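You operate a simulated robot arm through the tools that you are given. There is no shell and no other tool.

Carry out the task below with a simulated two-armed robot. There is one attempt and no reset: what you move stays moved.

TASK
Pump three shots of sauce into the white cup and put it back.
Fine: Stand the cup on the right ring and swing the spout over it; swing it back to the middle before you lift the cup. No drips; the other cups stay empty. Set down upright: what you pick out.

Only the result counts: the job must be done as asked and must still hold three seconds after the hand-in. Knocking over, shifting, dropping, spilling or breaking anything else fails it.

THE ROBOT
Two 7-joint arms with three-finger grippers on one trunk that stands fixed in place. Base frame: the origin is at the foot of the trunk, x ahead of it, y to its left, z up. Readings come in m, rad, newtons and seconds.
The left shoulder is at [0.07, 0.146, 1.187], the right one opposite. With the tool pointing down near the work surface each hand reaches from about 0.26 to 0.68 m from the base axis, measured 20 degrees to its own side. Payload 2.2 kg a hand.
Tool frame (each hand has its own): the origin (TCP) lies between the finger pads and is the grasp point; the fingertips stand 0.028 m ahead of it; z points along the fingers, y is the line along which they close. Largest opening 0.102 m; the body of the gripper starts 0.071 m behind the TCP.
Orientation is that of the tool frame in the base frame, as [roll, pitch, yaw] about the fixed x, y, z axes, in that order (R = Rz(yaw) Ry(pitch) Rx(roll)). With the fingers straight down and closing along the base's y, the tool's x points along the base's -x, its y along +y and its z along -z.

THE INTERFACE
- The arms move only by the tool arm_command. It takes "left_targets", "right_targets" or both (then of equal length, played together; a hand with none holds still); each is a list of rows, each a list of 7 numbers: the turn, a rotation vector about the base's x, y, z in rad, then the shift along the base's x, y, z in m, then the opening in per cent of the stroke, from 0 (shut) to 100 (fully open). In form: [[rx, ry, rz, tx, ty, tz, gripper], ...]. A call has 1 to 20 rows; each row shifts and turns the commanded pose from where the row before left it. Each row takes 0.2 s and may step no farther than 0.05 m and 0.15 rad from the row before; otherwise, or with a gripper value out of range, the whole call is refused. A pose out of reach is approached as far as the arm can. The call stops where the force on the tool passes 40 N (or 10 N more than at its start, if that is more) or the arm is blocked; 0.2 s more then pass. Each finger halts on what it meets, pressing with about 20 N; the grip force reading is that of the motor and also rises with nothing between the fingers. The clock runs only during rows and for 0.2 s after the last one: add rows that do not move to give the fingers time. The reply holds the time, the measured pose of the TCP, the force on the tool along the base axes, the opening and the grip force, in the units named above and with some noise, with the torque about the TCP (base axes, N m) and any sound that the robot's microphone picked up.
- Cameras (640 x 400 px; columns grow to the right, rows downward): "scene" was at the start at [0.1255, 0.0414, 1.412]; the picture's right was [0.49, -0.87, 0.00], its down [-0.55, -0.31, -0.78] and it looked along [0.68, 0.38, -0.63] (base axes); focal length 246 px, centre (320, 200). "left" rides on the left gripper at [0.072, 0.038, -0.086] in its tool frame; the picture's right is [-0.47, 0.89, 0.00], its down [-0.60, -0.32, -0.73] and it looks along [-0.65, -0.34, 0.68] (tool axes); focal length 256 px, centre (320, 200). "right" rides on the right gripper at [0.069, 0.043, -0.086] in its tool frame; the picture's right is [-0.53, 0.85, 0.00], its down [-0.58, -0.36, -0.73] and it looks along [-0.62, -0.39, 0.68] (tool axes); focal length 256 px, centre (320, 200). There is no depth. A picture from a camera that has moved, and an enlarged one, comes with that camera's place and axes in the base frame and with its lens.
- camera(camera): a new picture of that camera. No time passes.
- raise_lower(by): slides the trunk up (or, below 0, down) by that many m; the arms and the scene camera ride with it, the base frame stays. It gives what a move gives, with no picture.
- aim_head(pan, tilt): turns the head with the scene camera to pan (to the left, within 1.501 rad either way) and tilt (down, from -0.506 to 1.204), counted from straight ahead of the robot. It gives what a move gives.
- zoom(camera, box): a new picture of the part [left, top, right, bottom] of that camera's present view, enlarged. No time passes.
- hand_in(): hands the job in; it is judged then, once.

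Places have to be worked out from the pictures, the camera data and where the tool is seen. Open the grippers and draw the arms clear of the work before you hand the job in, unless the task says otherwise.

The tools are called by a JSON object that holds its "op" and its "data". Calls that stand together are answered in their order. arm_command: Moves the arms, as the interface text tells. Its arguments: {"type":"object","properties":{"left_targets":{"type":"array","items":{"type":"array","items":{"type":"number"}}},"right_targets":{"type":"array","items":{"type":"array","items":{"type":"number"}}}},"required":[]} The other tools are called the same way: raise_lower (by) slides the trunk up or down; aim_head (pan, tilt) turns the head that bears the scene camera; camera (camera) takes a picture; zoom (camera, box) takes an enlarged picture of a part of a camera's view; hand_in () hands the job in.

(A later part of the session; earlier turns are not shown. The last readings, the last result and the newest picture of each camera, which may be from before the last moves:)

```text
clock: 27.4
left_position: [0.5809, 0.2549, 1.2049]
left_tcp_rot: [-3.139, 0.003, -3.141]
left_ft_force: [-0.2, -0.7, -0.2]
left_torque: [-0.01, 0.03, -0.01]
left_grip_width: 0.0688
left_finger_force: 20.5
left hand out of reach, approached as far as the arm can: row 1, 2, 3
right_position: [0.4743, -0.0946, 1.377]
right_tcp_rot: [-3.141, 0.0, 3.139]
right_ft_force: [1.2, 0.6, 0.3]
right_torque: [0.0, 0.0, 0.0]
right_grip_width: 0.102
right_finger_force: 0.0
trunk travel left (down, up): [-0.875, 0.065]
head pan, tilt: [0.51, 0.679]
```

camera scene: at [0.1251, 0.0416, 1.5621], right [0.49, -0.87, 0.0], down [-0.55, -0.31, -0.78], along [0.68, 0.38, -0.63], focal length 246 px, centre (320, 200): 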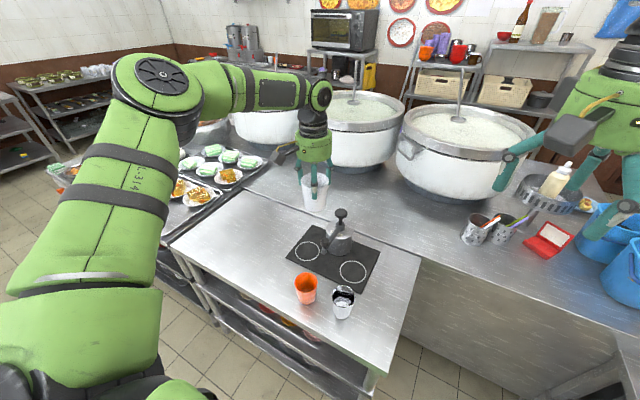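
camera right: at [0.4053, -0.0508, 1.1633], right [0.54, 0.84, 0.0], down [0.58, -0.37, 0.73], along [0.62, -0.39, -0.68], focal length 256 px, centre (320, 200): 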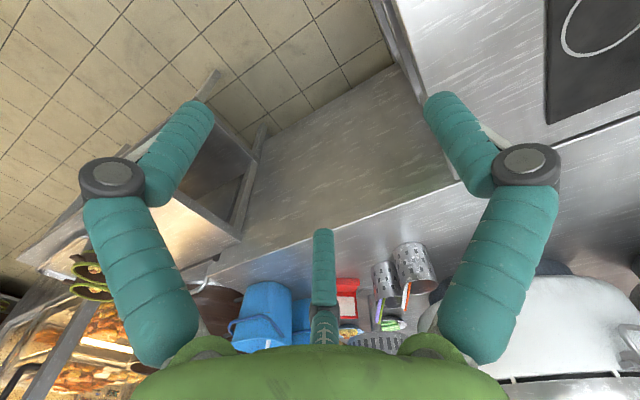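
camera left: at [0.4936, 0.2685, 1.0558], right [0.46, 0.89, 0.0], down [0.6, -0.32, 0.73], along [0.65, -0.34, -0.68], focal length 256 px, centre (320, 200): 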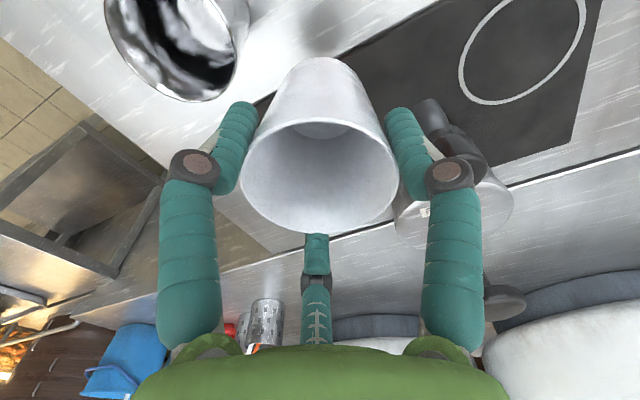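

The boundary looks like a circle about a stuck elbow. While safely high, I test whether a larger yaw turn changes the limit.

{"op": "arm_command", "data": {"left_targets": [[0, 0, -0.15, 0, 0, 0, 60], [0, 0, -0.15, 0, 0, 0, 60], [0, 0, -0.15, 0, 0, 0, 60], [0, 0, -0.15, 0, 0, 0, 60], [0, 0, 0, 0.02, 0, 0, 60], [0, 0, 0, 0.02, 0, 0, 60], [0, 0, 0, 0.02, 0, 0, 60], [0, 0, 0, 0, 0, 0, 60]]}}

{"op": "camera", "data": {"camera": "scene"}}

```text
clock: 29.2
left_position: [0.5837, 0.2634, 1.2067]
left_tcp_rot: [-3.14, 0.004, 2.541]
left_ft_force: [-0.4, 0.1, -0.6]
left_torque: [0.03, 0.01, 0.0]
left_grip_width: 0.0684
left_finger_force: 20.2
left hand out of reach, approached as far as the arm can: row 5, 6, 7
right_position: [0.4753, -0.0941, 1.3776]
right_tcp_rot: [-3.141, 0.0, 3.14]
right_ft_force: [0.2, 0.1, -0.1]
right_torque: [0.02, -0.01, 0.02]
right_grip_width: 0.102
right_finger_force: 0.1
trunk travel left (down, up): [-0.875, 0.065]
head pan, tilt: [0.51, 0.679]
```

```text
taken
camera scene: at [0.1255, 0.0414, 1.562], right [0.49, -0.87, 0.0], down [-0.55, -0.31, -0.78], along [0.68, 0.38, -0.63], focal length 246 px, centre (320, 200)
```

scene: 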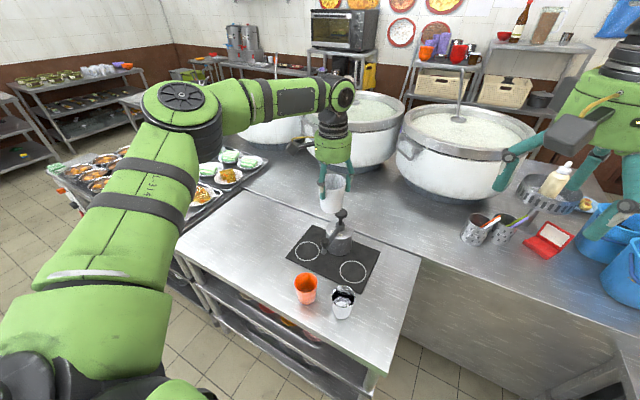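

Yaw has no effect; the limit points fit a forearm pivoting about a nearly fixed elbow, so tilting the tool forward should gain the missing ~0.1 m. I turn the yaw back, tilt 0.45 rad forward (cup is empty, high in the air) and probe again.

{"op": "arm_command", "data": {"left_targets": [[0, 0, 0.15, -0.01, 0, 0, 60], [0, 0, 0.15, -0.01, 0, 0, 60], [0, 0, 0.15, -0.01, 0, 0, 60], [0, 0, 0.15, 0, 0, 0, 60], [0, -0.15, 0, 0, 0, 0, 60], [0, -0.15, 0, 0, 0, 0, 60], [0, -0.15, 0, 0, 0, 0, 60], [0, 0, 0, 0, 0, 0, 60]]}}

{"op": "arm_command", "data": {"left_targets": [[0, 0, 0, 0.02, -0.02, 0, 60], [0, 0, 0, 0.02, -0.02, 0, 60], [0, 0, 0, 0.02, -0.02, 0, 60], [0, 0, 0, 0.02, -0.005, 0, 60], [0, 0, 0, 0, 0, 0, 60]]}}

{"op": "camera", "data": {"camera": "scene"}}

```text
clock: 31.1
left_position: [0.5529, 0.2645, 1.2054]
left_tcp_rot: [-3.14, 0.455, 3.141]
left_ft_force: [-0.4, 0.4, -1.0]
left_torque: [-0.01, 0.04, -0.04]
left_grip_width: 0.0686
left_finger_force: 20.1
right_position: [0.4738, -0.095, 1.3782]
right_tcp_rot: [3.141, 0.0, 3.139]
right_ft_force: [0.4, -0.3, -0.2]
right_torque: [0.0, 0.02, 0.0]
right_grip_width: 0.1018
right_finger_force: 0.0
trunk travel left (down, up): [-0.875, 0.065]
head pan, tilt: [0.51, 0.679]
```

```text
clock: 32.2
left_position: [0.6335, 0.1982, 1.2069]
left_tcp_rot: [-3.139, 0.452, 3.141]
left_ft_force: [-0.6, 0.2, -0.3]
left_torque: [-0.03, 0.02, -0.04]
left_grip_width: 0.0687
left_finger_force: 19.9
right_position: [0.4729, -0.0948, 1.3784]
right_tcp_rot: [-3.142, 0.001, 3.14]
right_ft_force: [0.3, -0.2, -0.4]
right_torque: [0.01, 0.03, 0.03]
right_grip_width: 0.1019
right_finger_force: 0.0
trunk travel left (down, up): [-0.875, 0.065]
head pan, tilt: [0.51, 0.679]
```

```text
taken
camera scene: at [0.1253, 0.041, 1.562], right [0.49, -0.87, 0.0], down [-0.55, -0.31, -0.78], along [0.68, 0.38, -0.63], focal length 246 px, centre (320, 200)
```

scene: 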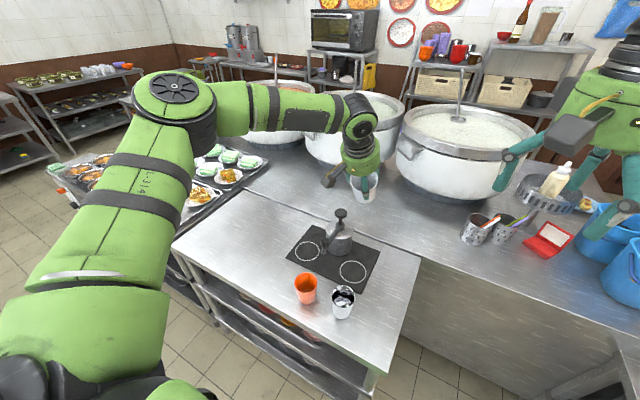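

With 0.45 rad tilt the hand reaches (0.6335,0.198) freely. Plan: set the cup back upright at its own place, regrasp it with the hand tilted 0.45, and carry it to the ring that way. I go back and untilt first.

{"op": "arm_command", "data": {"left_targets": [[0, 0, 0, -0.03, 0.03, 0, 60], [0, 0, 0, -0.03, 0.03, 0, 60], [0, 0.15, 0, -0.03, 0.03, 0, 60], [0, 0.15, 0, -0.03, 0.03, 0, 60], [0, 0.15, 0, -0.018, 0.03, 0, 60], [0, 0, 0, 0, 0.03, 0, 60], [0, 0, 0, 0, 0.0325, 0, 60], [0, 0, 0, 0, 0, 0, 60]]}}

{"op": "raise_lower", "data": {"by": -0.28}}

{"op": "camera", "data": {"camera": "left"}}

{"op": "camera", "data": {"camera": "scene"}}

```text
clock: 34.0
left_position: [0.4959, 0.4116, 1.2072]
left_tcp_rot: [-3.14, 0.002, -3.141]
left_ft_force: [0.8, -0.4, -0.6]
left_torque: [0.01, 0.01, -0.01]
left_grip_width: 0.0688
left_finger_force: 20.1
right_position: [0.4747, -0.0941, 1.3782]
right_tcp_rot: [3.141, -0.001, 3.14]
right_ft_force: [0.0, 0.1, 0.0]
right_torque: [0.07, 0.0, 0.0]
right_grip_width: 0.1018
right_finger_force: 0.1
trunk travel left (down, up): [-0.875, 0.065]
head pan, tilt: [0.51, 0.679]
```

```text
clock: 36.9
left_position: [0.495, 0.4111, 0.9282]
left_tcp_rot: [-3.14, 0.001, 3.141]
left_ft_force: [0.6, 0.4, -0.4]
left_torque: [-0.01, 0.0, -0.02]
left_grip_width: 0.0685
left_finger_force: 20.5
right_position: [0.4749, -0.095, 1.0979]
right_tcp_rot: [3.141, 0.001, 3.139]
right_ft_force: [0.1, 0.2, -0.5]
right_torque: [-0.01, 0.01, 0.03]
right_grip_width: 0.1021
right_finger_force: 0.0
trunk travel left (down, up): [-0.595, 0.345]
head pan, tilt: [0.51, 0.679]
```

```text
taken
camera left: at [0.4239, 0.4505, 1.0131], right [0.47, 0.89, 0.0], down [0.6, -0.32, 0.73], along [0.65, -0.34, -0.68], focal length 256 px, centre (320, 200)
```

left: 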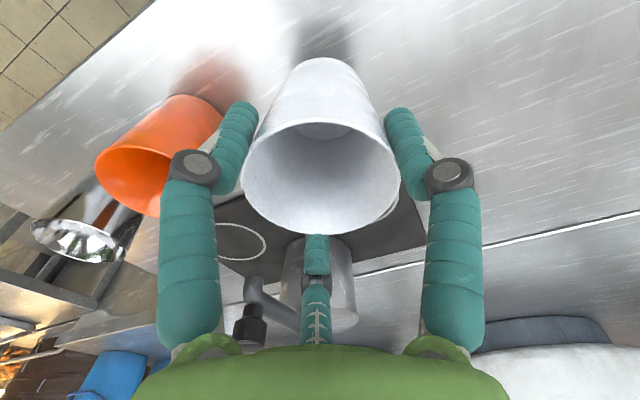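

```text
taken
camera scene: at [0.1254, 0.0414, 1.2821], right [0.49, -0.87, 0.0], down [-0.55, -0.31, -0.78], along [0.68, 0.38, -0.63], focal length 246 px, centre (320, 200)
```

scene: 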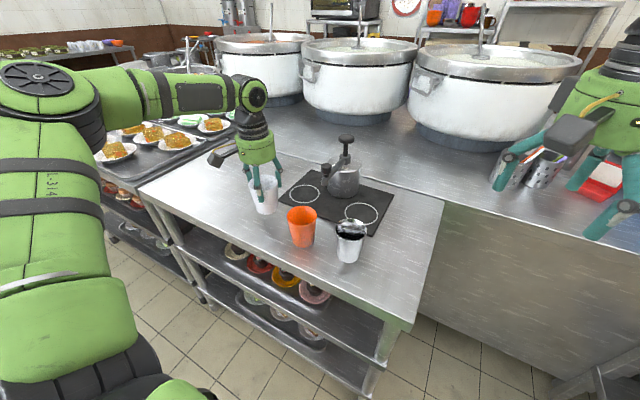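

The rim now sits lower in the grip than when first gripped (about 2 cm slip at lift-off), so cup bottom is about 0.083 below TCP. I zoom to see the grip before setting down.

{"op": "zoom", "data": {"camera": "scene", "box": [200, 120, 320, 230]}}

{"op": "zoom", "data": {"camera": "left", "box": [220, 40, 420, 250]}}

```text
3.64 times, centred on (260, 175) of scene
camera zoom: at [0.1254, 0.0414, 1.2821], right [0.49, -0.87, 0.0], down [-0.55, -0.31, -0.78], along [0.68, 0.38, -0.63], focal length 893 px, centre (538, 291)
```

zoom: 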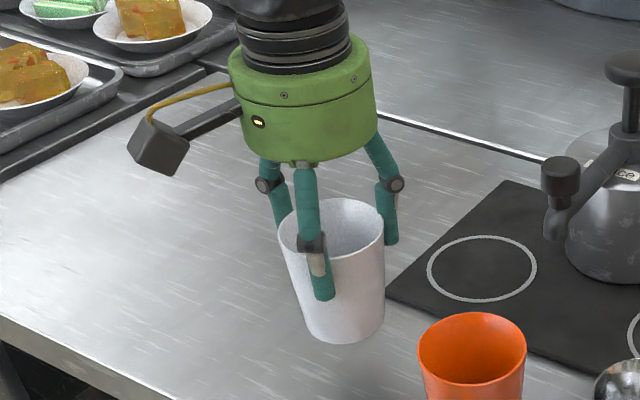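

```text
1.90 times, centred on (320, 145) of left
camera zoom: at [0.4239, 0.4505, 1.0131], right [0.47, 0.89, 0.0], down [0.6, -0.32, 0.73], along [0.65, -0.34, -0.68], focal length 488 px, centre (320, 305)
```

zoom: 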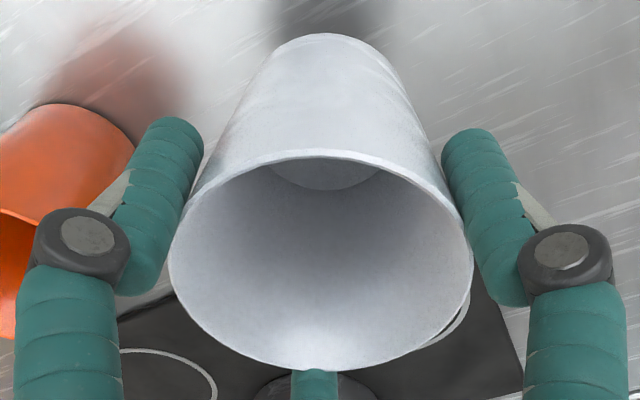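

The rim is about 5 mm above TCP now, so the base should touch at TCP z≈0.88. I lower to 0.884, then in small steps watching the force.

{"op": "arm_command", "data": {"left_targets": [[0, 0, 0, 0.0005, 0, -0.015, 60], [0, 0, 0, 0, 0, -0.015, 60], [0, 0, 0, 0, 0, -0.01, 60], [0, 0, 0, 0, 0, -0.004, 60], [0, 0, 0, 0, 0, 0, 60]]}}

{"op": "zoom", "data": {"camera": "scene", "box": [200, 130, 320, 240]}}

```text
clock: 38.1
left_position: [0.4941, 0.4119, 0.8818]
left_tcp_rot: [-3.14, 0.002, 3.14]
left_ft_force: [-0.1, -0.2, 2.2]
left_torque: [-0.02, 0.01, -0.02]
left_grip_width: 0.0685
left_finger_force: 20.3
right_position: [0.4743, -0.0951, 1.0982]
right_tcp_rot: [-3.141, 0.001, 3.139]
right_ft_force: [0.4, -1.3, 0.4]
right_torque: [0.02, 0.02, 0.03]
right_grip_width: 0.1019
right_finger_force: 0.1
trunk travel left (down, up): [-0.595, 0.345]
head pan, tilt: [0.51, 0.679]
```

```text
3.64 times, centred on (260, 185) of scene
camera zoom: at [0.1252, 0.0413, 1.2821], right [0.49, -0.87, 0.0], down [-0.55, -0.31, -0.78], along [0.68, 0.38, -0.63], focal length 893 px, centre (538, 254)
```

zoom: 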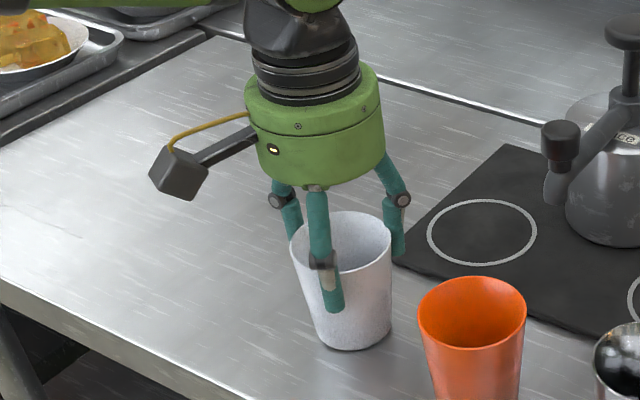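

Fz rose to 2.2 N, the base is touching the table. I open slowly and look.

{"op": "arm_command", "data": {"left_targets": [[0, 0, 0, 0, 0, 0, 72], [0, 0, 0, 0, 0, 0, 80], [0, 0, 0, 0, 0, 0, 100], [0, 0, 0, 0, 0, 0, 100]]}}

{"op": "camera", "data": {"camera": "left"}}

{"op": "zoom", "data": {"camera": "scene", "box": [240, 170, 320, 230]}}

```text
clock: 39.1
left_position: [0.4944, 0.4123, 0.8829]
left_tcp_rot: [-3.141, 0.002, 3.141]
left_ft_force: [-0.2, -0.1, 0.1]
left_torque: [0.0, -0.02, 0.03]
left_grip_width: 0.1019
left_finger_force: 0.1
right_position: [0.4757, -0.0941, 1.0973]
right_tcp_rot: [-3.141, 0.001, 3.139]
right_ft_force: [-0.3, 0.0, 0.6]
right_torque: [0.02, -0.01, 0.05]
right_grip_width: 0.1022
right_finger_force: 0.1
trunk travel left (down, up): [-0.595, 0.345]
head pan, tilt: [0.51, 0.679]
```

```text
taken
camera left: at [0.4244, 0.4503, 0.9691], right [0.47, 0.89, 0.0], down [0.6, -0.32, 0.73], along [0.65, -0.34, -0.68], focal length 256 px, centre (320, 200)
```

left: 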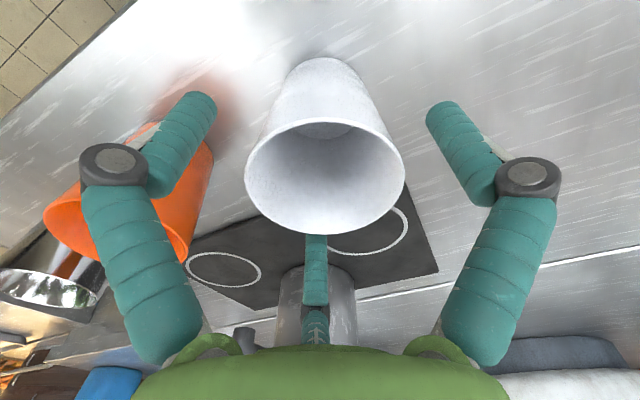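

```text
6.67 times, centred on (280, 200) of scene
camera zoom: at [0.1254, 0.0414, 1.282], right [0.49, -0.87, 0.0], down [-0.55, -0.31, -0.78], along [0.68, 0.38, -0.63], focal length 1637 px, centre (587, 200)
```

zoom: 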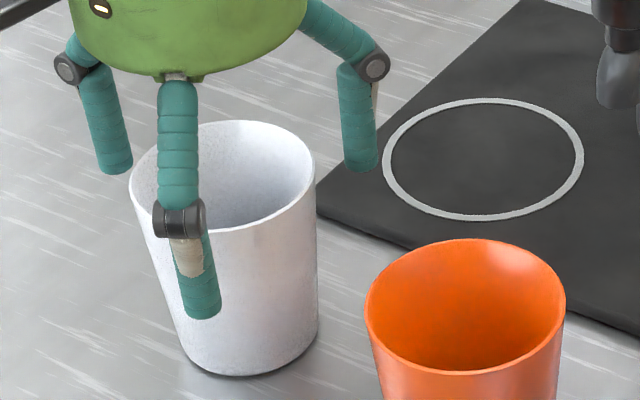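

The cup stands upright at its place. I raise the open hand, tilt it 0.45 rad forward, and come back down with TCP at about rim height.

{"op": "arm_command", "data": {"left_targets": [[0, 0, 0, 0, 0, 0.03, 100], [0, 0, 0, 0, 0, 0.04, 100], [0, -0.15, 0, 0, 0, 0.02, 100], [0, -0.15, 0, 0, 0, 0, 100], [0, -0.15, 0, 0.001, 0, 0, 100], [0, 0, 0, 0, 0, 0, 100]]}}

{"op": "camera", "data": {"camera": "left"}}

{"op": "zoom", "data": {"camera": "scene", "box": [200, 110, 320, 230]}}

```text
clock: 40.5
left_position: [0.4965, 0.4116, 0.9734]
left_tcp_rot: [-3.138, 0.452, 3.142]
left_ft_force: [-0.6, 0.3, -0.5]
left_torque: [0.01, -0.01, 0.0]
left_grip_width: 0.1023
left_finger_force: 0.0
right_position: [0.4752, -0.0945, 1.0977]
right_tcp_rot: [-3.141, 0.0, 3.141]
right_ft_force: [0.1, -0.6, 0.0]
right_torque: [-0.03, 0.01, -0.02]
right_grip_width: 0.1017
right_finger_force: 0.0
trunk travel left (down, up): [-0.595, 0.345]
head pan, tilt: [0.51, 0.679]
```

```text
taken
camera left: at [0.3954, 0.4499, 1.019], right [0.42, 0.89, 0.2], down [0.22, -0.32, 0.92], along [0.88, -0.34, -0.33], focal length 256 px, centre (320, 200)
```

left: 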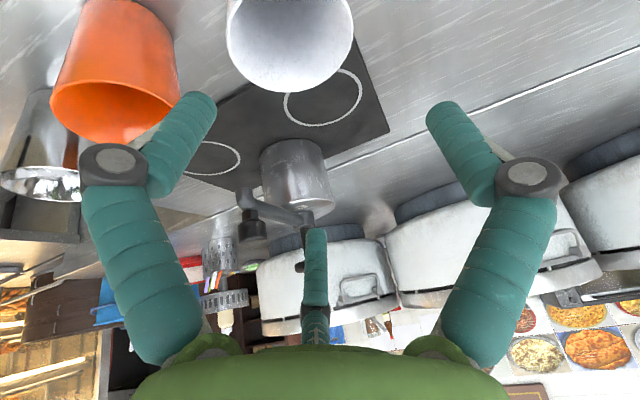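

```text
3.33 times, centred on (260, 170) of scene
camera zoom: at [0.1259, 0.041, 1.282], right [0.49, -0.87, 0.0], down [-0.55, -0.31, -0.78], along [0.68, 0.38, -0.63], focal length 818 px, centre (520, 300)
```

zoom: 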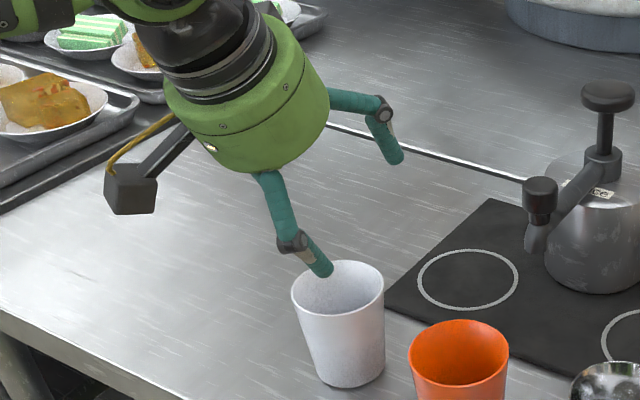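

Geometry looks right; I nudge slightly (−3 mm x, +2 mm y) and descend to TCP z≈0.880 with open fingers.

{"op": "arm_command", "data": {"left_targets": [[0, 0, 0, -0.003, 0.002, -0.025, 100], [0, 0, 0, 0, 0, -0.025, 100], [0, 0, 0, 0, 0, -0.025, 100], [0, 0, 0, 0, 0, -0.018, 100], [0, 0, 0, 0, 0, 0, 100]]}}

{"op": "camera", "data": {"camera": "left"}}

{"op": "zoom", "data": {"camera": "scene", "box": [200, 130, 320, 240]}}

```text
clock: 41.7
left_position: [0.4922, 0.4148, 0.8792]
left_tcp_rot: [-3.141, 0.452, -3.14]
left_ft_force: [0.3, 0.1, 0.3]
left_torque: [0.01, 0.02, 0.0]
left_grip_width: 0.1021
left_finger_force: 0.1
right_position: [0.4731, -0.0944, 1.0985]
right_tcp_rot: [-3.14, 0.002, 3.141]
right_ft_force: [0.3, 0.2, -0.2]
right_torque: [0.0, -0.01, 0.0]
right_grip_width: 0.1021
right_finger_force: 0.0
trunk travel left (down, up): [-0.595, 0.345]
head pan, tilt: [0.51, 0.679]
```

```text
taken
camera left: at [0.3919, 0.4528, 0.9258], right [0.42, 0.89, 0.2], down [0.22, -0.32, 0.92], along [0.88, -0.34, -0.33], focal length 256 px, centre (320, 200)
```

left: 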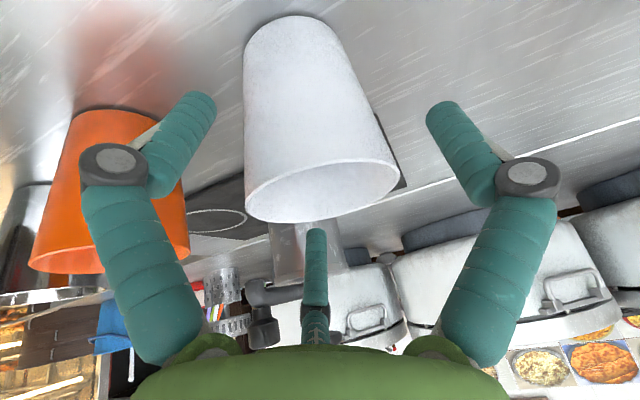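

```text
3.64 times, centred on (260, 185) of scene
camera zoom: at [0.1253, 0.0412, 1.2821], right [0.49, -0.87, 0.0], down [-0.55, -0.31, -0.78], along [0.68, 0.38, -0.63], focal length 893 px, centre (538, 254)
```

zoom: 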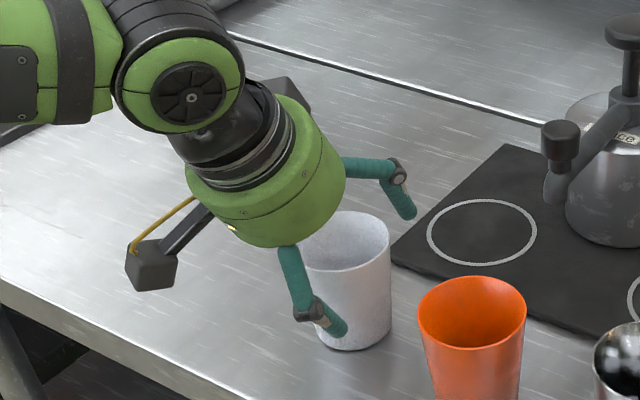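

No contact, cup between the fingers. I close on the rim area gently.

{"op": "arm_command", "data": {"left_targets": [[0, 0, 0, 0, 0, 0, 85], [0, 0, 0, 0, 0, 0, 75], [0, 0, 0, 0, 0, 0, 65], [0, 0, 0, 0, 0, 0, 60], [0, 0, 0, 0, 0, 0, 60]]}}

{"op": "camera", "data": {"camera": "left"}}

{"op": "zoom", "data": {"camera": "scene", "box": [200, 130, 320, 240]}}

```text
clock: 42.9
left_position: [0.4932, 0.4142, 0.8794]
left_tcp_rot: [-3.14, 0.451, -3.141]
left_ft_force: [-0.8, -0.2, 2.0]
left_torque: [0.06, 0.09, 0.0]
left_grip_width: 0.0749
left_finger_force: 19.7
right_position: [0.4746, -0.0949, 1.0974]
right_tcp_rot: [3.141, 0.0, 3.139]
right_ft_force: [-0.1, -1.0, 0.2]
right_torque: [0.03, 0.02, 0.02]
right_grip_width: 0.1019
right_finger_force: 0.0
trunk travel left (down, up): [-0.595, 0.345]
head pan, tilt: [0.51, 0.679]
```

```text
taken
camera left: at [0.392, 0.4528, 0.9264], right [0.42, 0.89, 0.2], down [0.22, -0.32, 0.92], along [0.88, -0.34, -0.33], focal length 256 px, centre (320, 200)
```

left: 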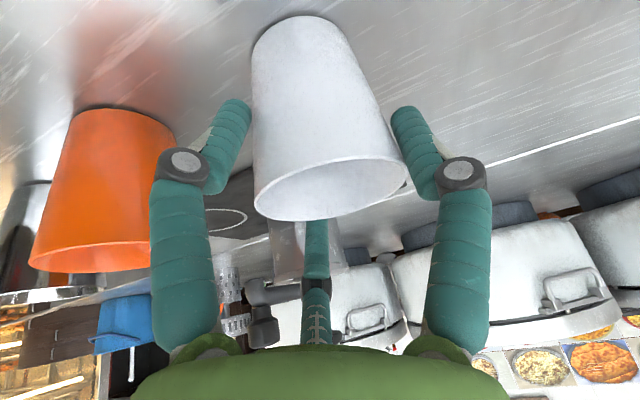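

```text
3.64 times, centred on (260, 185) of scene
camera zoom: at [0.1251, 0.0413, 1.2821], right [0.49, -0.87, 0.0], down [-0.55, -0.31, -0.78], along [0.68, 0.38, -0.63], focal length 893 px, centre (538, 254)
```

zoom: 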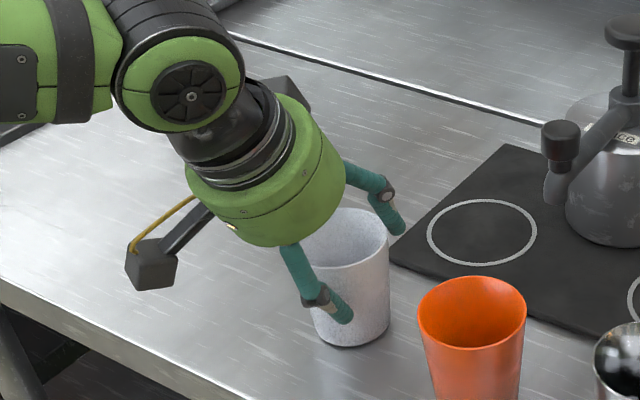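

The width (0.075) and a small upward force suggest the cup may be slightly pitched; I zoom closely on it.

{"op": "zoom", "data": {"camera": "scene", "box": [265, 180, 315, 225]}}

{"op": "zoom", "data": {"camera": "left", "box": [200, 0, 440, 240]}}

{"op": "camera", "data": {"camera": "right"}}

```text
8.89 times, centred on (290, 202) of scene
camera zoom: at [0.1251, 0.0413, 1.2821], right [0.49, -0.87, 0.0], down [-0.55, -0.31, -0.78], along [0.68, 0.38, -0.63], focal length 2183 px, centre (587, 178)
```

zoom: 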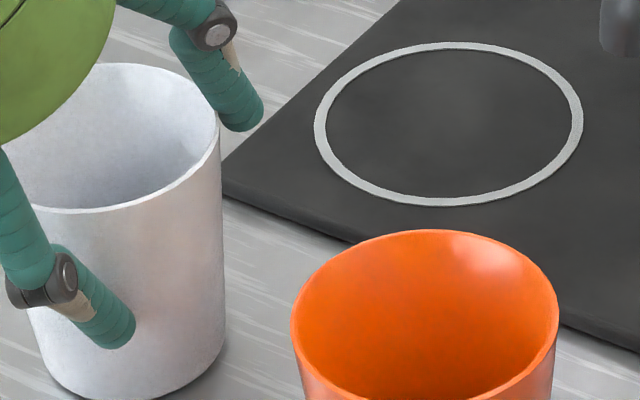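

```text
1.67 times, centred on (320, 120) of left
camera zoom: at [0.392, 0.4528, 0.9264], right [0.42, 0.89, 0.2], down [0.22, -0.32, 0.92], along [0.88, -0.34, -0.33], focal length 427 px, centre (320, 333)
```

zoom: 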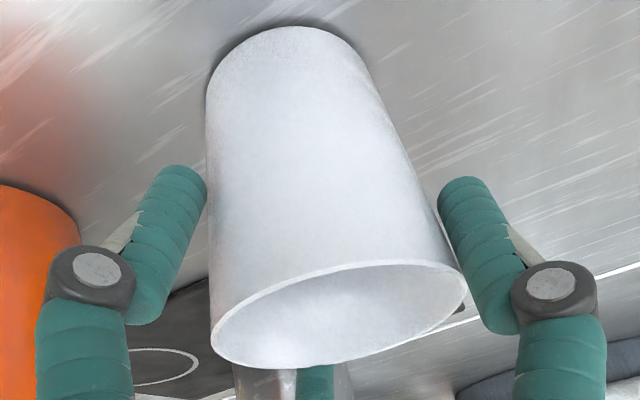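

```text
taken
camera right: at [0.405, -0.0509, 1.1834], right [0.54, 0.84, 0.0], down [0.58, -0.37, 0.73], along [0.62, -0.39, -0.68], focal length 256 px, centre (320, 200)
```

right: 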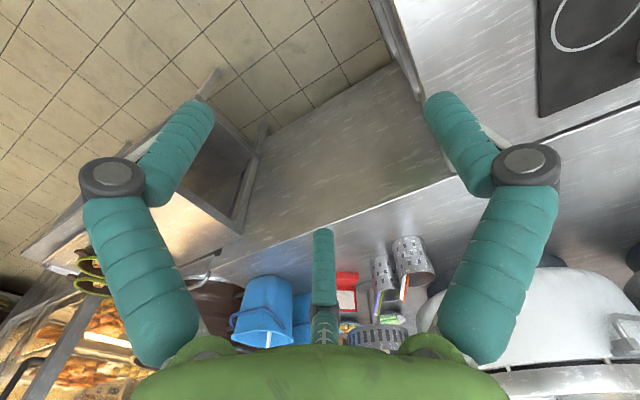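

It still looks upright. I lift slowly by 2 cm and check whether it slips.

{"op": "arm_command", "data": {"left_targets": [[0, 0, 0, 0, 0, 0.004, 60], [0, 0, 0, 0, 0, 0.004, 60], [0, 0, 0, 0, 0, 0.006, 60], [0, 0, 0, 0, 0, 0.006, 60], [0, 0, 0, 0, 0, 0, 60]]}}

{"op": "camera", "data": {"camera": "left"}}

{"op": "zoom", "data": {"camera": "scene", "box": [200, 130, 320, 240]}}

```text
clock: 44.1
left_position: [0.4943, 0.4147, 0.9004]
left_tcp_rot: [-3.139, 0.451, -3.141]
left_ft_force: [-1.2, 0.0, -1.0]
left_torque: [0.02, 0.0, -0.02]
left_grip_width: 0.0749
left_finger_force: 19.7
right_position: [0.474, -0.0943, 1.0975]
right_tcp_rot: [3.141, 0.0, 3.14]
right_ft_force: [-1.1, 1.2, 0.6]
right_torque: [0.01, 0.03, -0.01]
right_grip_width: 0.1022
right_finger_force: 0.1
trunk travel left (down, up): [-0.595, 0.345]
head pan, tilt: [0.51, 0.679]
```

```text
taken
camera left: at [0.3926, 0.4526, 0.946], right [0.42, 0.89, 0.2], down [0.22, -0.32, 0.92], along [0.88, -0.34, -0.33], focal length 256 px, centre (320, 200)
```

left: 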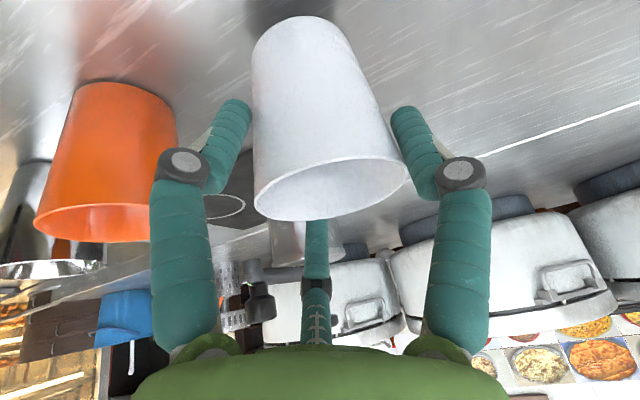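

```text
3.64 times, centred on (260, 185) of scene
camera zoom: at [0.1256, 0.0416, 1.282], right [0.49, -0.87, 0.0], down [-0.55, -0.31, -0.78], along [0.68, 0.38, -0.63], focal length 893 px, centre (538, 254)
```

zoom: 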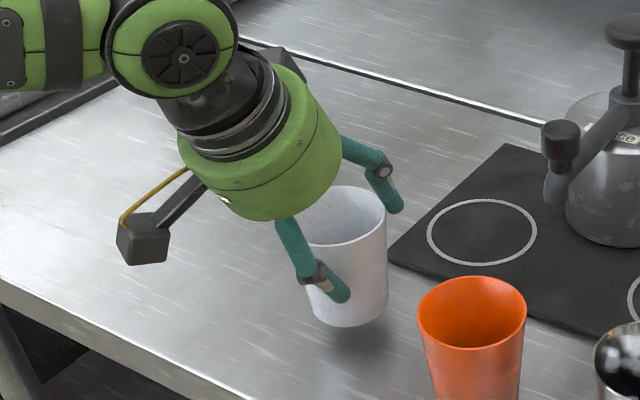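

No slip, the relation of cup to hand is unchanged. I lift 0.10 m more (cup bottom ≈0.924) and carry along −y to y≈0.194.

{"op": "arm_command", "data": {"left_targets": [[0, 0, 0, 0, 0, 0.02, 60], [0, 0, 0, 0, 0, 0.03, 60], [0, 0, 0, 0, 0, 0.03, 60], [0, 0, 0, 0, 0, 0.02, 60], [0, 0, 0, 0, -0.02, 0, 60], [0, 0, 0, 0, -0.035, 0, 60], [0, 0, 0, 0, -0.04, 0, 60], [0, 0, 0, 0, -0.04, 0, 60], [0, 0, 0, 0, -0.04, 0, 60], [0, 0, 0, 0, -0.03, 0, 60], [0, 0, 0, 0, -0.015, 0, 60], [0, 0, 0, 0, 0, 0, 60]]}}

{"op": "camera", "data": {"camera": "scene"}}

{"op": "camera", "data": {"camera": "left"}}

```text
clock: 46.7
left_position: [0.4939, 0.1932, 0.9982]
left_tcp_rot: [-3.138, 0.452, 3.141]
left_ft_force: [1.5, 0.2, -1.1]
left_torque: [0.03, -0.01, 0.0]
left_grip_width: 0.075
left_finger_force: 20.7
right_position: [0.4746, -0.0952, 1.0977]
right_tcp_rot: [-3.141, -0.001, 3.14]
right_ft_force: [-0.8, 0.0, 0.7]
right_torque: [-0.02, 0.01, 0.03]
right_grip_width: 0.102
right_finger_force: 0.1
trunk travel left (down, up): [-0.595, 0.345]
head pan, tilt: [0.51, 0.679]
```

```text
taken
camera scene: at [0.1255, 0.0417, 1.282], right [0.49, -0.87, 0.0], down [-0.55, -0.31, -0.78], along [0.68, 0.38, -0.63], focal length 246 px, centre (320, 200)
```

scene: 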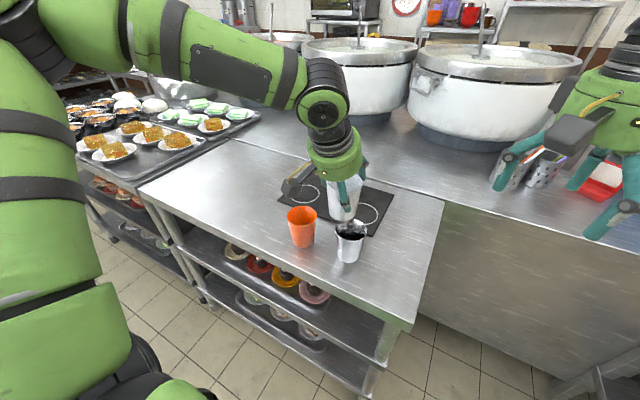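

```text
taken
camera left: at [0.392, 0.232, 1.0454], right [0.42, 0.89, 0.2], down [0.22, -0.31, 0.92], along [0.88, -0.34, -0.33], focal length 256 px, centre (320, 200)
```

left: 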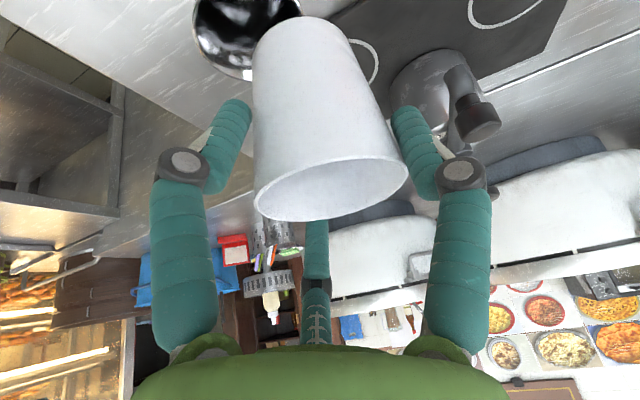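

Clear. I move forward in small steps to x≈0.635.

{"op": "arm_command", "data": {"left_targets": [[0, 0, 0, 0.02, 0, 0, 60], [0, 0, 0, 0.025, 0, 0, 60], [0, 0, 0, 0.025, 0, 0, 60], [0, 0, 0, 0, 0, 0, 60]]}}

{"op": "arm_command", "data": {"left_targets": [[0, 0, 0, 0.025, 0, 0, 60], [0, 0, 0, 0.025, 0, 0, 60], [0, 0, 0, 0.021, 0, 0, 60], [0, 0, 0, 0, 0, 0, 60]]}}

{"op": "camera", "data": {"camera": "scene"}}

{"op": "zoom", "data": {"camera": "scene", "box": [270, 110, 420, 260]}}

{"op": "camera", "data": {"camera": "left"}}

```text
clock: 47.7
left_position: [0.5625, 0.1935, 1.0017]
left_tcp_rot: [-3.14, 0.452, 3.141]
left_ft_force: [-1.3, 0.1, -0.2]
left_torque: [0.01, -0.01, 0.01]
left_grip_width: 0.0744
left_finger_force: 20.0
right_position: [0.473, -0.0946, 1.0996]
right_tcp_rot: [-3.141, 0.003, 3.139]
right_ft_force: [-0.3, -0.1, -0.7]
right_torque: [0.0, 0.01, -0.01]
right_grip_width: 0.1019
right_finger_force: 0.0
trunk travel left (down, up): [-0.595, 0.345]
head pan, tilt: [0.51, 0.679]
```

```text
clock: 48.7
left_position: [0.6348, 0.195, 0.9989]
left_tcp_rot: [-3.138, 0.452, 3.141]
left_ft_force: [-0.5, 0.2, -1.4]
left_torque: [0.0, 0.04, 0.01]
left_grip_width: 0.0744
left_finger_force: 20.0
right_position: [0.4745, -0.0947, 1.0978]
right_tcp_rot: [3.142, 0.0, 3.139]
right_ft_force: [0.2, -0.1, 0.7]
right_torque: [0.01, -0.01, -0.01]
right_grip_width: 0.102
right_finger_force: 0.1
trunk travel left (down, up): [-0.595, 0.345]
head pan, tilt: [0.51, 0.679]
```

```text
taken
camera scene: at [0.1248, 0.0413, 1.2821], right [0.49, -0.87, 0.0], down [-0.55, -0.31, -0.78], along [0.68, 0.38, -0.63], focal length 246 px, centre (320, 200)
```

scene: 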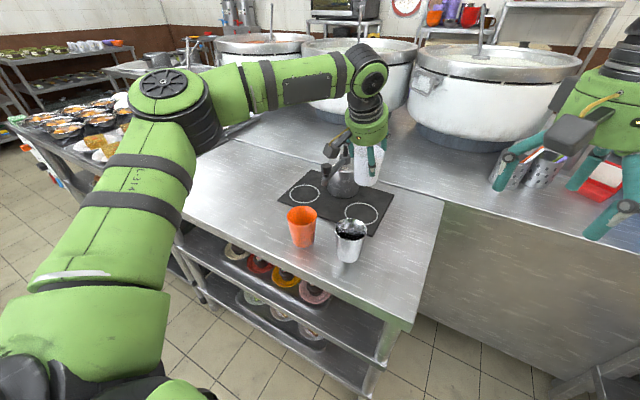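

```text
2.67 times, centred on (345, 185) of scene
camera zoom: at [0.1248, 0.0413, 1.2821], right [0.49, -0.87, 0.0], down [-0.55, -0.31, -0.78], along [0.68, 0.38, -0.63], focal length 655 px, centre (253, 240)
```

zoom: 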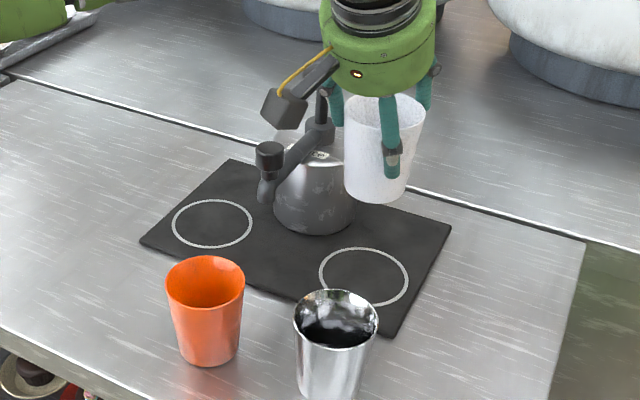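

```text
taken
camera left: at [0.5329, 0.2324, 1.0467], right [0.42, 0.89, 0.2], down [0.22, -0.32, 0.92], along [0.88, -0.34, -0.33], focal length 256 px, centre (320, 200)
```

left: 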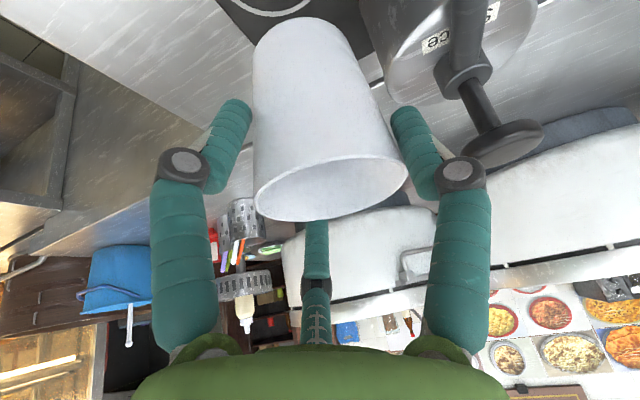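

The cup is over the ring as computed. I shift 3 mm to the right and lower with the trunk by 0.10 m (keeps the arm posture), leaving ~1.4 cm.

{"op": "arm_command", "data": {"left_targets": [[0, 0, 0, 0, -0.002, 0, 60], [0, 0, 0, 0, 0, 0, 60]]}}

{"op": "raise_lower", "data": {"by": -0.1}}

{"op": "camera", "data": {"camera": "scene"}}

{"op": "zoom", "data": {"camera": "scene", "box": [270, 90, 420, 240]}}

{"op": "camera", "data": {"camera": "left"}}

```text
clock: 49.3
left_position: [0.6352, 0.1921, 0.9995]
left_tcp_rot: [-3.138, 0.452, 3.141]
left_ft_force: [-0.7, -0.7, -0.5]
left_torque: [0.01, -0.02, 0.0]
left_grip_width: 0.0744
left_finger_force: 19.9
right_position: [0.4743, -0.0943, 1.0977]
right_tcp_rot: [-3.141, 0.003, 3.14]
right_ft_force: [-0.6, 0.8, 0.4]
right_torque: [-0.02, -0.01, -0.03]
right_grip_width: 0.102
right_finger_force: 0.0
trunk travel left (down, up): [-0.595, 0.345]
head pan, tilt: [0.51, 0.679]
```

```text
clock: 50.6
left_position: [0.6348, 0.1916, 0.9002]
left_tcp_rot: [-3.139, 0.452, 3.141]
left_ft_force: [-1.1, 0.3, -0.9]
left_torque: [-0.03, 0.0, 0.0]
left_grip_width: 0.0742
left_finger_force: 20.5
right_position: [0.475, -0.0946, 0.9976]
right_tcp_rot: [3.14, 0.002, 3.14]
right_ft_force: [0.4, 0.4, -0.3]
right_torque: [0.02, -0.02, 0.01]
right_grip_width: 0.1019
right_finger_force: 0.0
trunk travel left (down, up): [-0.495, 0.445]
head pan, tilt: [0.51, 0.679]
```

```text
taken
camera scene: at [0.1252, 0.0414, 1.1821], right [0.49, -0.87, 0.0], down [-0.55, -0.31, -0.78], along [0.68, 0.38, -0.63], focal length 246 px, centre (320, 200)
```

scene: 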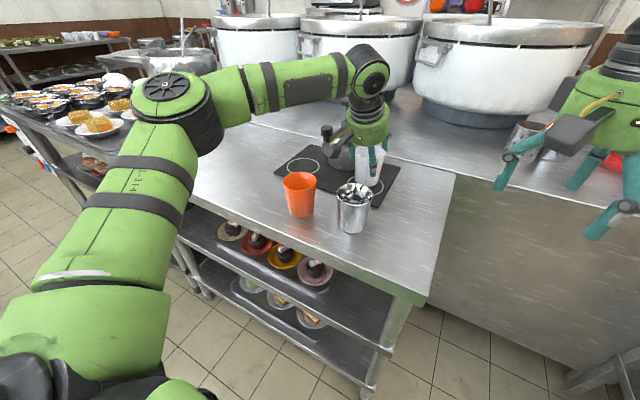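

```text
2.67 times, centred on (345, 165) of scene
camera zoom: at [0.1252, 0.0414, 1.1821], right [0.49, -0.87, 0.0], down [-0.55, -0.31, -0.78], along [0.68, 0.38, -0.63], focal length 655 px, centre (253, 293)
```

zoom: 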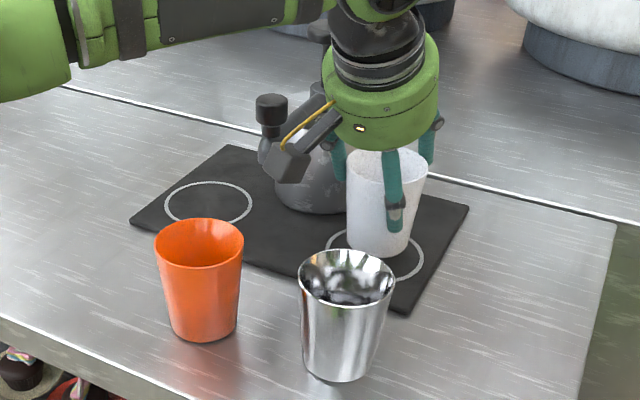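

```text
taken
camera left: at [0.5332, 0.2302, 0.9465], right [0.42, 0.89, 0.2], down [0.22, -0.32, 0.92], along [0.88, -0.34, -0.33], focal length 256 px, centre (320, 200)
```

left: 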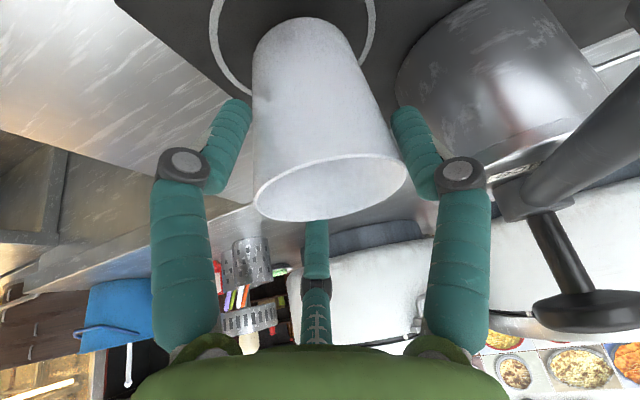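

The base sits within the ring in the left view. I lower in small steps until the force shows contact.

{"op": "arm_command", "data": {"left_targets": [[0, 0, 0, 0, 0, -0.005, 60], [0, 0, 0, 0, 0, -0.005, 60], [0, 0, 0, 0, 0, -0.002, 60], [0, 0, 0, 0, 0, 0, 60]]}}

{"op": "arm_command", "data": {"left_targets": [[0, 0, 0, 0, 0, -0.002, 60], [0, 0, 0, 0, 0, 0, 60]]}}

```text
clock: 51.6
left_position: [0.6342, 0.1915, 0.8895]
left_tcp_rot: [-3.139, 0.454, 3.142]
left_ft_force: [-0.2, 0.1, 2.4]
left_torque: [0.08, 0.07, 0.0]
left_grip_width: 0.0743
left_finger_force: 19.9
right_position: [0.4742, -0.0949, 0.9983]
right_tcp_rot: [3.142, 0.001, 3.139]
right_ft_force: [0.3, -0.2, -0.3]
right_torque: [-0.01, -0.03, -0.02]
right_grip_width: 0.102
right_finger_force: 0.1
trunk travel left (down, up): [-0.495, 0.445]
head pan, tilt: [0.51, 0.679]
```

```text
clock: 52.2
left_position: [0.634, 0.1905, 0.8885]
left_tcp_rot: [-3.139, 0.457, -3.141]
left_ft_force: [0.1, 2.7, 11.1]
left_torque: [0.21, 0.09, -0.03]
left_grip_width: 0.0743
left_finger_force: 20.4
right_position: [0.4733, -0.094, 0.998]
right_tcp_rot: [3.141, 0.001, 3.14]
right_ft_force: [0.4, -0.5, 0.0]
right_torque: [0.04, -0.01, 0.02]
right_grip_width: 0.1019
right_finger_force: 0.0
trunk travel left (down, up): [-0.495, 0.445]
head pan, tilt: [0.51, 0.679]
```

Firm contact (11 N). I relieve 1.5 mm and open partly to release the cup.

{"op": "arm_command", "data": {"left_targets": [[0, 0, 0, 0, 0, 0.0015, 60], [0, 0, 0, 0, 0, 0, 76], [0, 0, 0, 0, 0, 0, 82], [0, 0, 0, 0, 0, 0, 88], [0, 0, 0, 0, 0, 0, 88]]}}

{"op": "camera", "data": {"camera": "left"}}

{"op": "zoom", "data": {"camera": "scene", "box": [290, 100, 410, 220]}}

```text
clock: 53.4
left_position: [0.6344, 0.1915, 0.8864]
left_tcp_rot: [-3.14, 0.452, 3.141]
left_ft_force: [-0.5, -0.7, -1.0]
left_torque: [-0.01, 0.01, 0.0]
left_grip_width: 0.0894
left_finger_force: 0.1
right_position: [0.474, -0.0943, 0.997]
right_tcp_rot: [-3.141, 0.002, 3.139]
right_ft_force: [0.3, 0.5, 0.6]
right_torque: [0.0, 0.0, 0.04]
right_grip_width: 0.1019
right_finger_force: 0.0
trunk travel left (down, up): [-0.495, 0.445]
head pan, tilt: [0.51, 0.679]
```

```text
taken
camera left: at [0.5335, 0.2298, 0.9338], right [0.42, 0.89, 0.2], down [0.22, -0.32, 0.92], along [0.88, -0.34, -0.33], focal length 256 px, centre (320, 200)
```

left: 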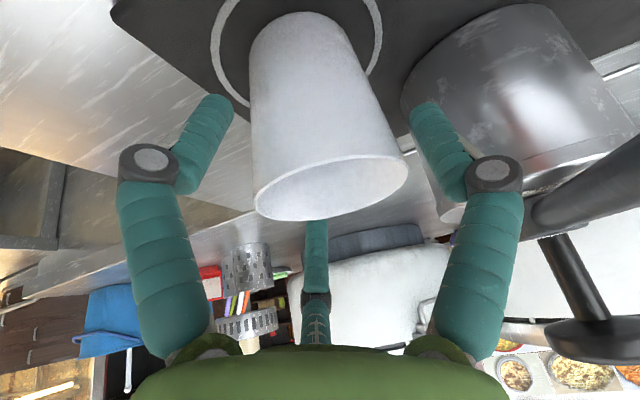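

```text
3.33 times, centred on (350, 160) of scene
camera zoom: at [0.1254, 0.0414, 1.182], right [0.49, -0.87, 0.0], down [-0.55, -0.31, -0.78], along [0.68, 0.38, -0.63], focal length 818 px, centre (220, 333)
```

zoom: 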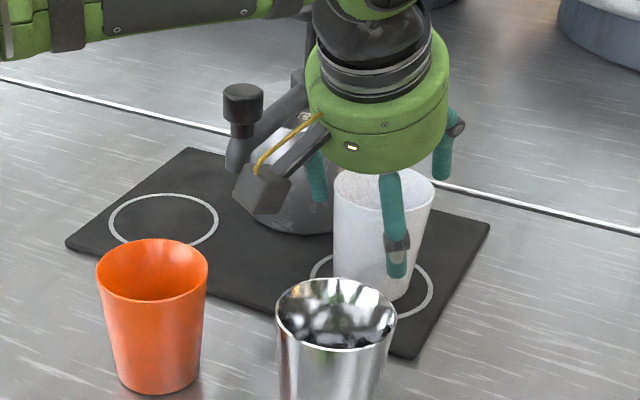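

The cup stands in the ring, released. I withdraw straight up with the trunk by 0.14 m.

{"op": "raise_lower", "data": {"by": 0.14}}

{"op": "camera", "data": {"camera": "scene"}}

{"op": "camera", "data": {"camera": "left"}}

{"op": "zoom", "data": {"camera": "scene", "box": [280, 120, 400, 240]}}

```text
clock: 55.1
left_position: [0.6354, 0.1929, 1.0264]
left_tcp_rot: [-3.14, 0.451, 3.141]
left_ft_force: [0.0, -0.6, -1.1]
left_torque: [0.01, -0.01, 0.04]
left_grip_width: 0.09
left_finger_force: 0.1
right_position: [0.4748, -0.095, 1.1371]
right_tcp_rot: [-3.141, 0.001, 3.138]
right_ft_force: [0.0, 0.4, 0.3]
right_torque: [-0.03, 0.01, 0.02]
right_grip_width: 0.1018
right_finger_force: 0.0
trunk travel left (down, up): [-0.635, 0.305]
head pan, tilt: [0.51, 0.679]
```

```text
taken
camera scene: at [0.1257, 0.0414, 1.322], right [0.49, -0.87, 0.0], down [-0.55, -0.31, -0.78], along [0.68, 0.38, -0.63], focal length 246 px, centre (320, 200)
```

scene: 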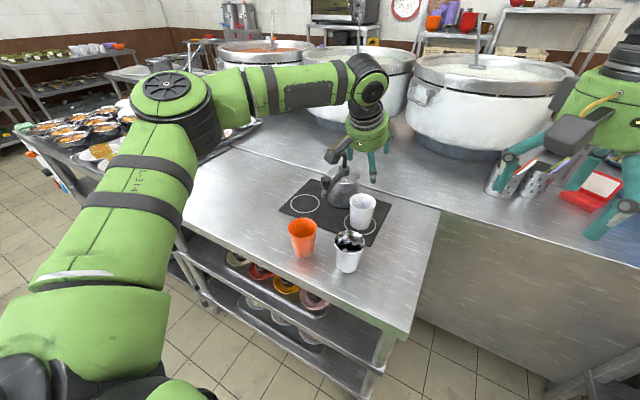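

```text
taken
camera left: at [0.5337, 0.2298, 1.0736], right [0.42, 0.89, 0.2], down [0.22, -0.32, 0.92], along [0.88, -0.34, -0.33], focal length 256 px, centre (320, 200)
```

left: 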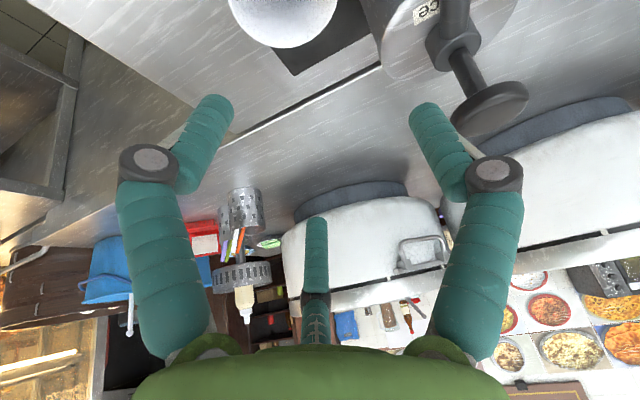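

```text
3.33 times, centred on (340, 180) of scene
camera zoom: at [0.1257, 0.0414, 1.322], right [0.49, -0.87, 0.0], down [-0.55, -0.31, -0.78], along [0.68, 0.38, -0.63], focal length 818 px, centre (253, 267)
```

zoom: 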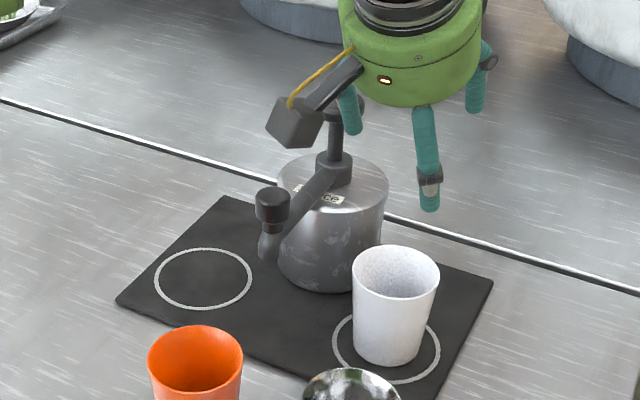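

Cup is well placed. Next the spout handle at ≈(0.601,0.2895, top 0.961): I move the hand back, over and up, and narrow the fingers to cage the cap rather than squeeze it.

{"op": "arm_command", "data": {"left_targets": [[0, 0, 0, -0.02, 0, 0.02, 88], [0, 0, 0, -0.02, 0, 0.02, 88], [0, 0, 0, 0, 0.02, 0.02, 70], [0, 0, 0, 0, 0.02, 0.02, 60], [0, 0, 0, 0, 0.03, 0.02, 50], [0, 0, 0, 0, 0.0265, 0.01, 46], [0, 0, 0, 0, 0, 0, 46]]}}

{"op": "raise_lower", "data": {"by": -0.12}}

{"op": "camera", "data": {"camera": "left"}}

{"op": "camera", "data": {"camera": "scene"}}

{"op": "zoom", "data": {"camera": "scene", "box": [280, 100, 400, 220]}}

```text
clock: 56.7
left_position: [0.5944, 0.2877, 1.137]
left_tcp_rot: [-3.14, 0.449, 3.139]
left_ft_force: [0.7, -0.3, 0.2]
left_torque: [0.04, -0.01, -0.01]
left_grip_width: 0.047
left_finger_force: 0.1
right_position: [0.4747, -0.0958, 1.1383]
right_tcp_rot: [3.141, 0.0, 3.141]
right_ft_force: [0.0, -0.1, -0.3]
right_torque: [-0.01, -0.01, 0.01]
right_grip_width: 0.1021
right_finger_force: 0.1
trunk travel left (down, up): [-0.635, 0.305]
head pan, tilt: [0.51, 0.679]
```

```text
clock: 58.2
left_position: [0.5937, 0.2897, 1.0172]
left_tcp_rot: [-3.141, 0.452, -3.141]
left_ft_force: [0.1, 0.0, -0.1]
left_torque: [-0.01, -0.04, -0.01]
left_grip_width: 0.047
left_finger_force: 0.0
right_position: [0.4749, -0.095, 1.0187]
right_tcp_rot: [-3.141, 0.004, 3.14]
right_ft_force: [-0.3, 0.5, 0.2]
right_torque: [0.03, -0.04, -0.01]
right_grip_width: 0.1021
right_finger_force: 0.1
trunk travel left (down, up): [-0.515, 0.425]
head pan, tilt: [0.51, 0.679]
```

```text
taken
camera left: at [0.4931, 0.3264, 1.0635], right [0.42, 0.89, 0.2], down [0.22, -0.32, 0.92], along [0.88, -0.34, -0.33], focal length 256 px, centre (320, 200)
```

left: 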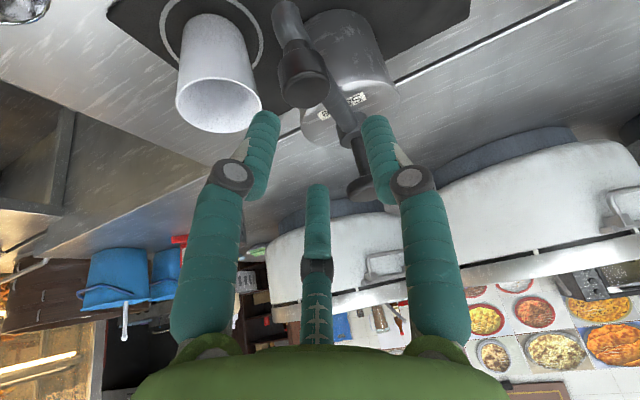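

```text
taken
camera scene: at [0.1252, 0.0413, 1.2021], right [0.49, -0.87, 0.0], down [-0.55, -0.31, -0.78], along [0.68, 0.38, -0.63], focal length 246 px, centre (320, 200)
```

scene: 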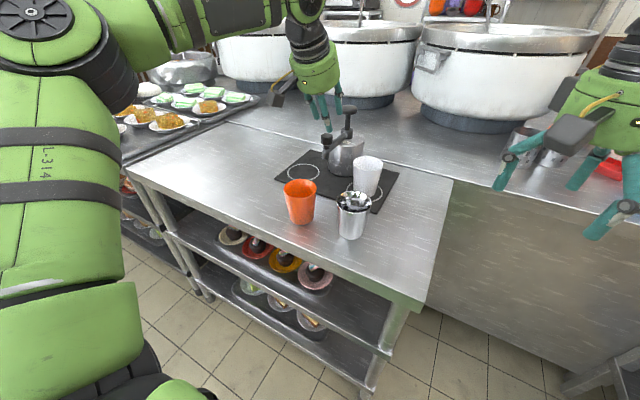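

```text
3.33 times, centred on (340, 160) of scene
camera zoom: at [0.1252, 0.0413, 1.2021], right [0.49, -0.87, 0.0], down [-0.55, -0.31, -0.78], along [0.68, 0.38, -0.63], focal length 818 px, centre (253, 333)
```

zoom: 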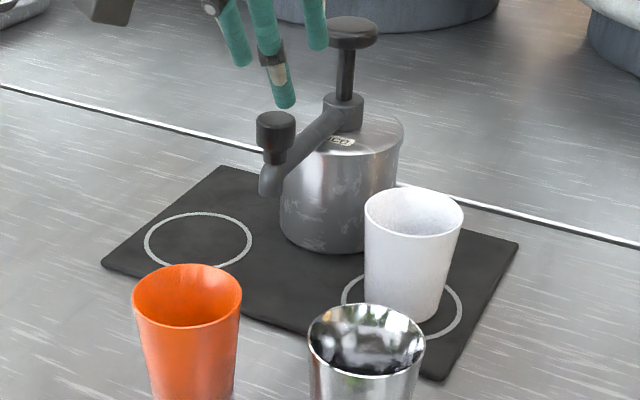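

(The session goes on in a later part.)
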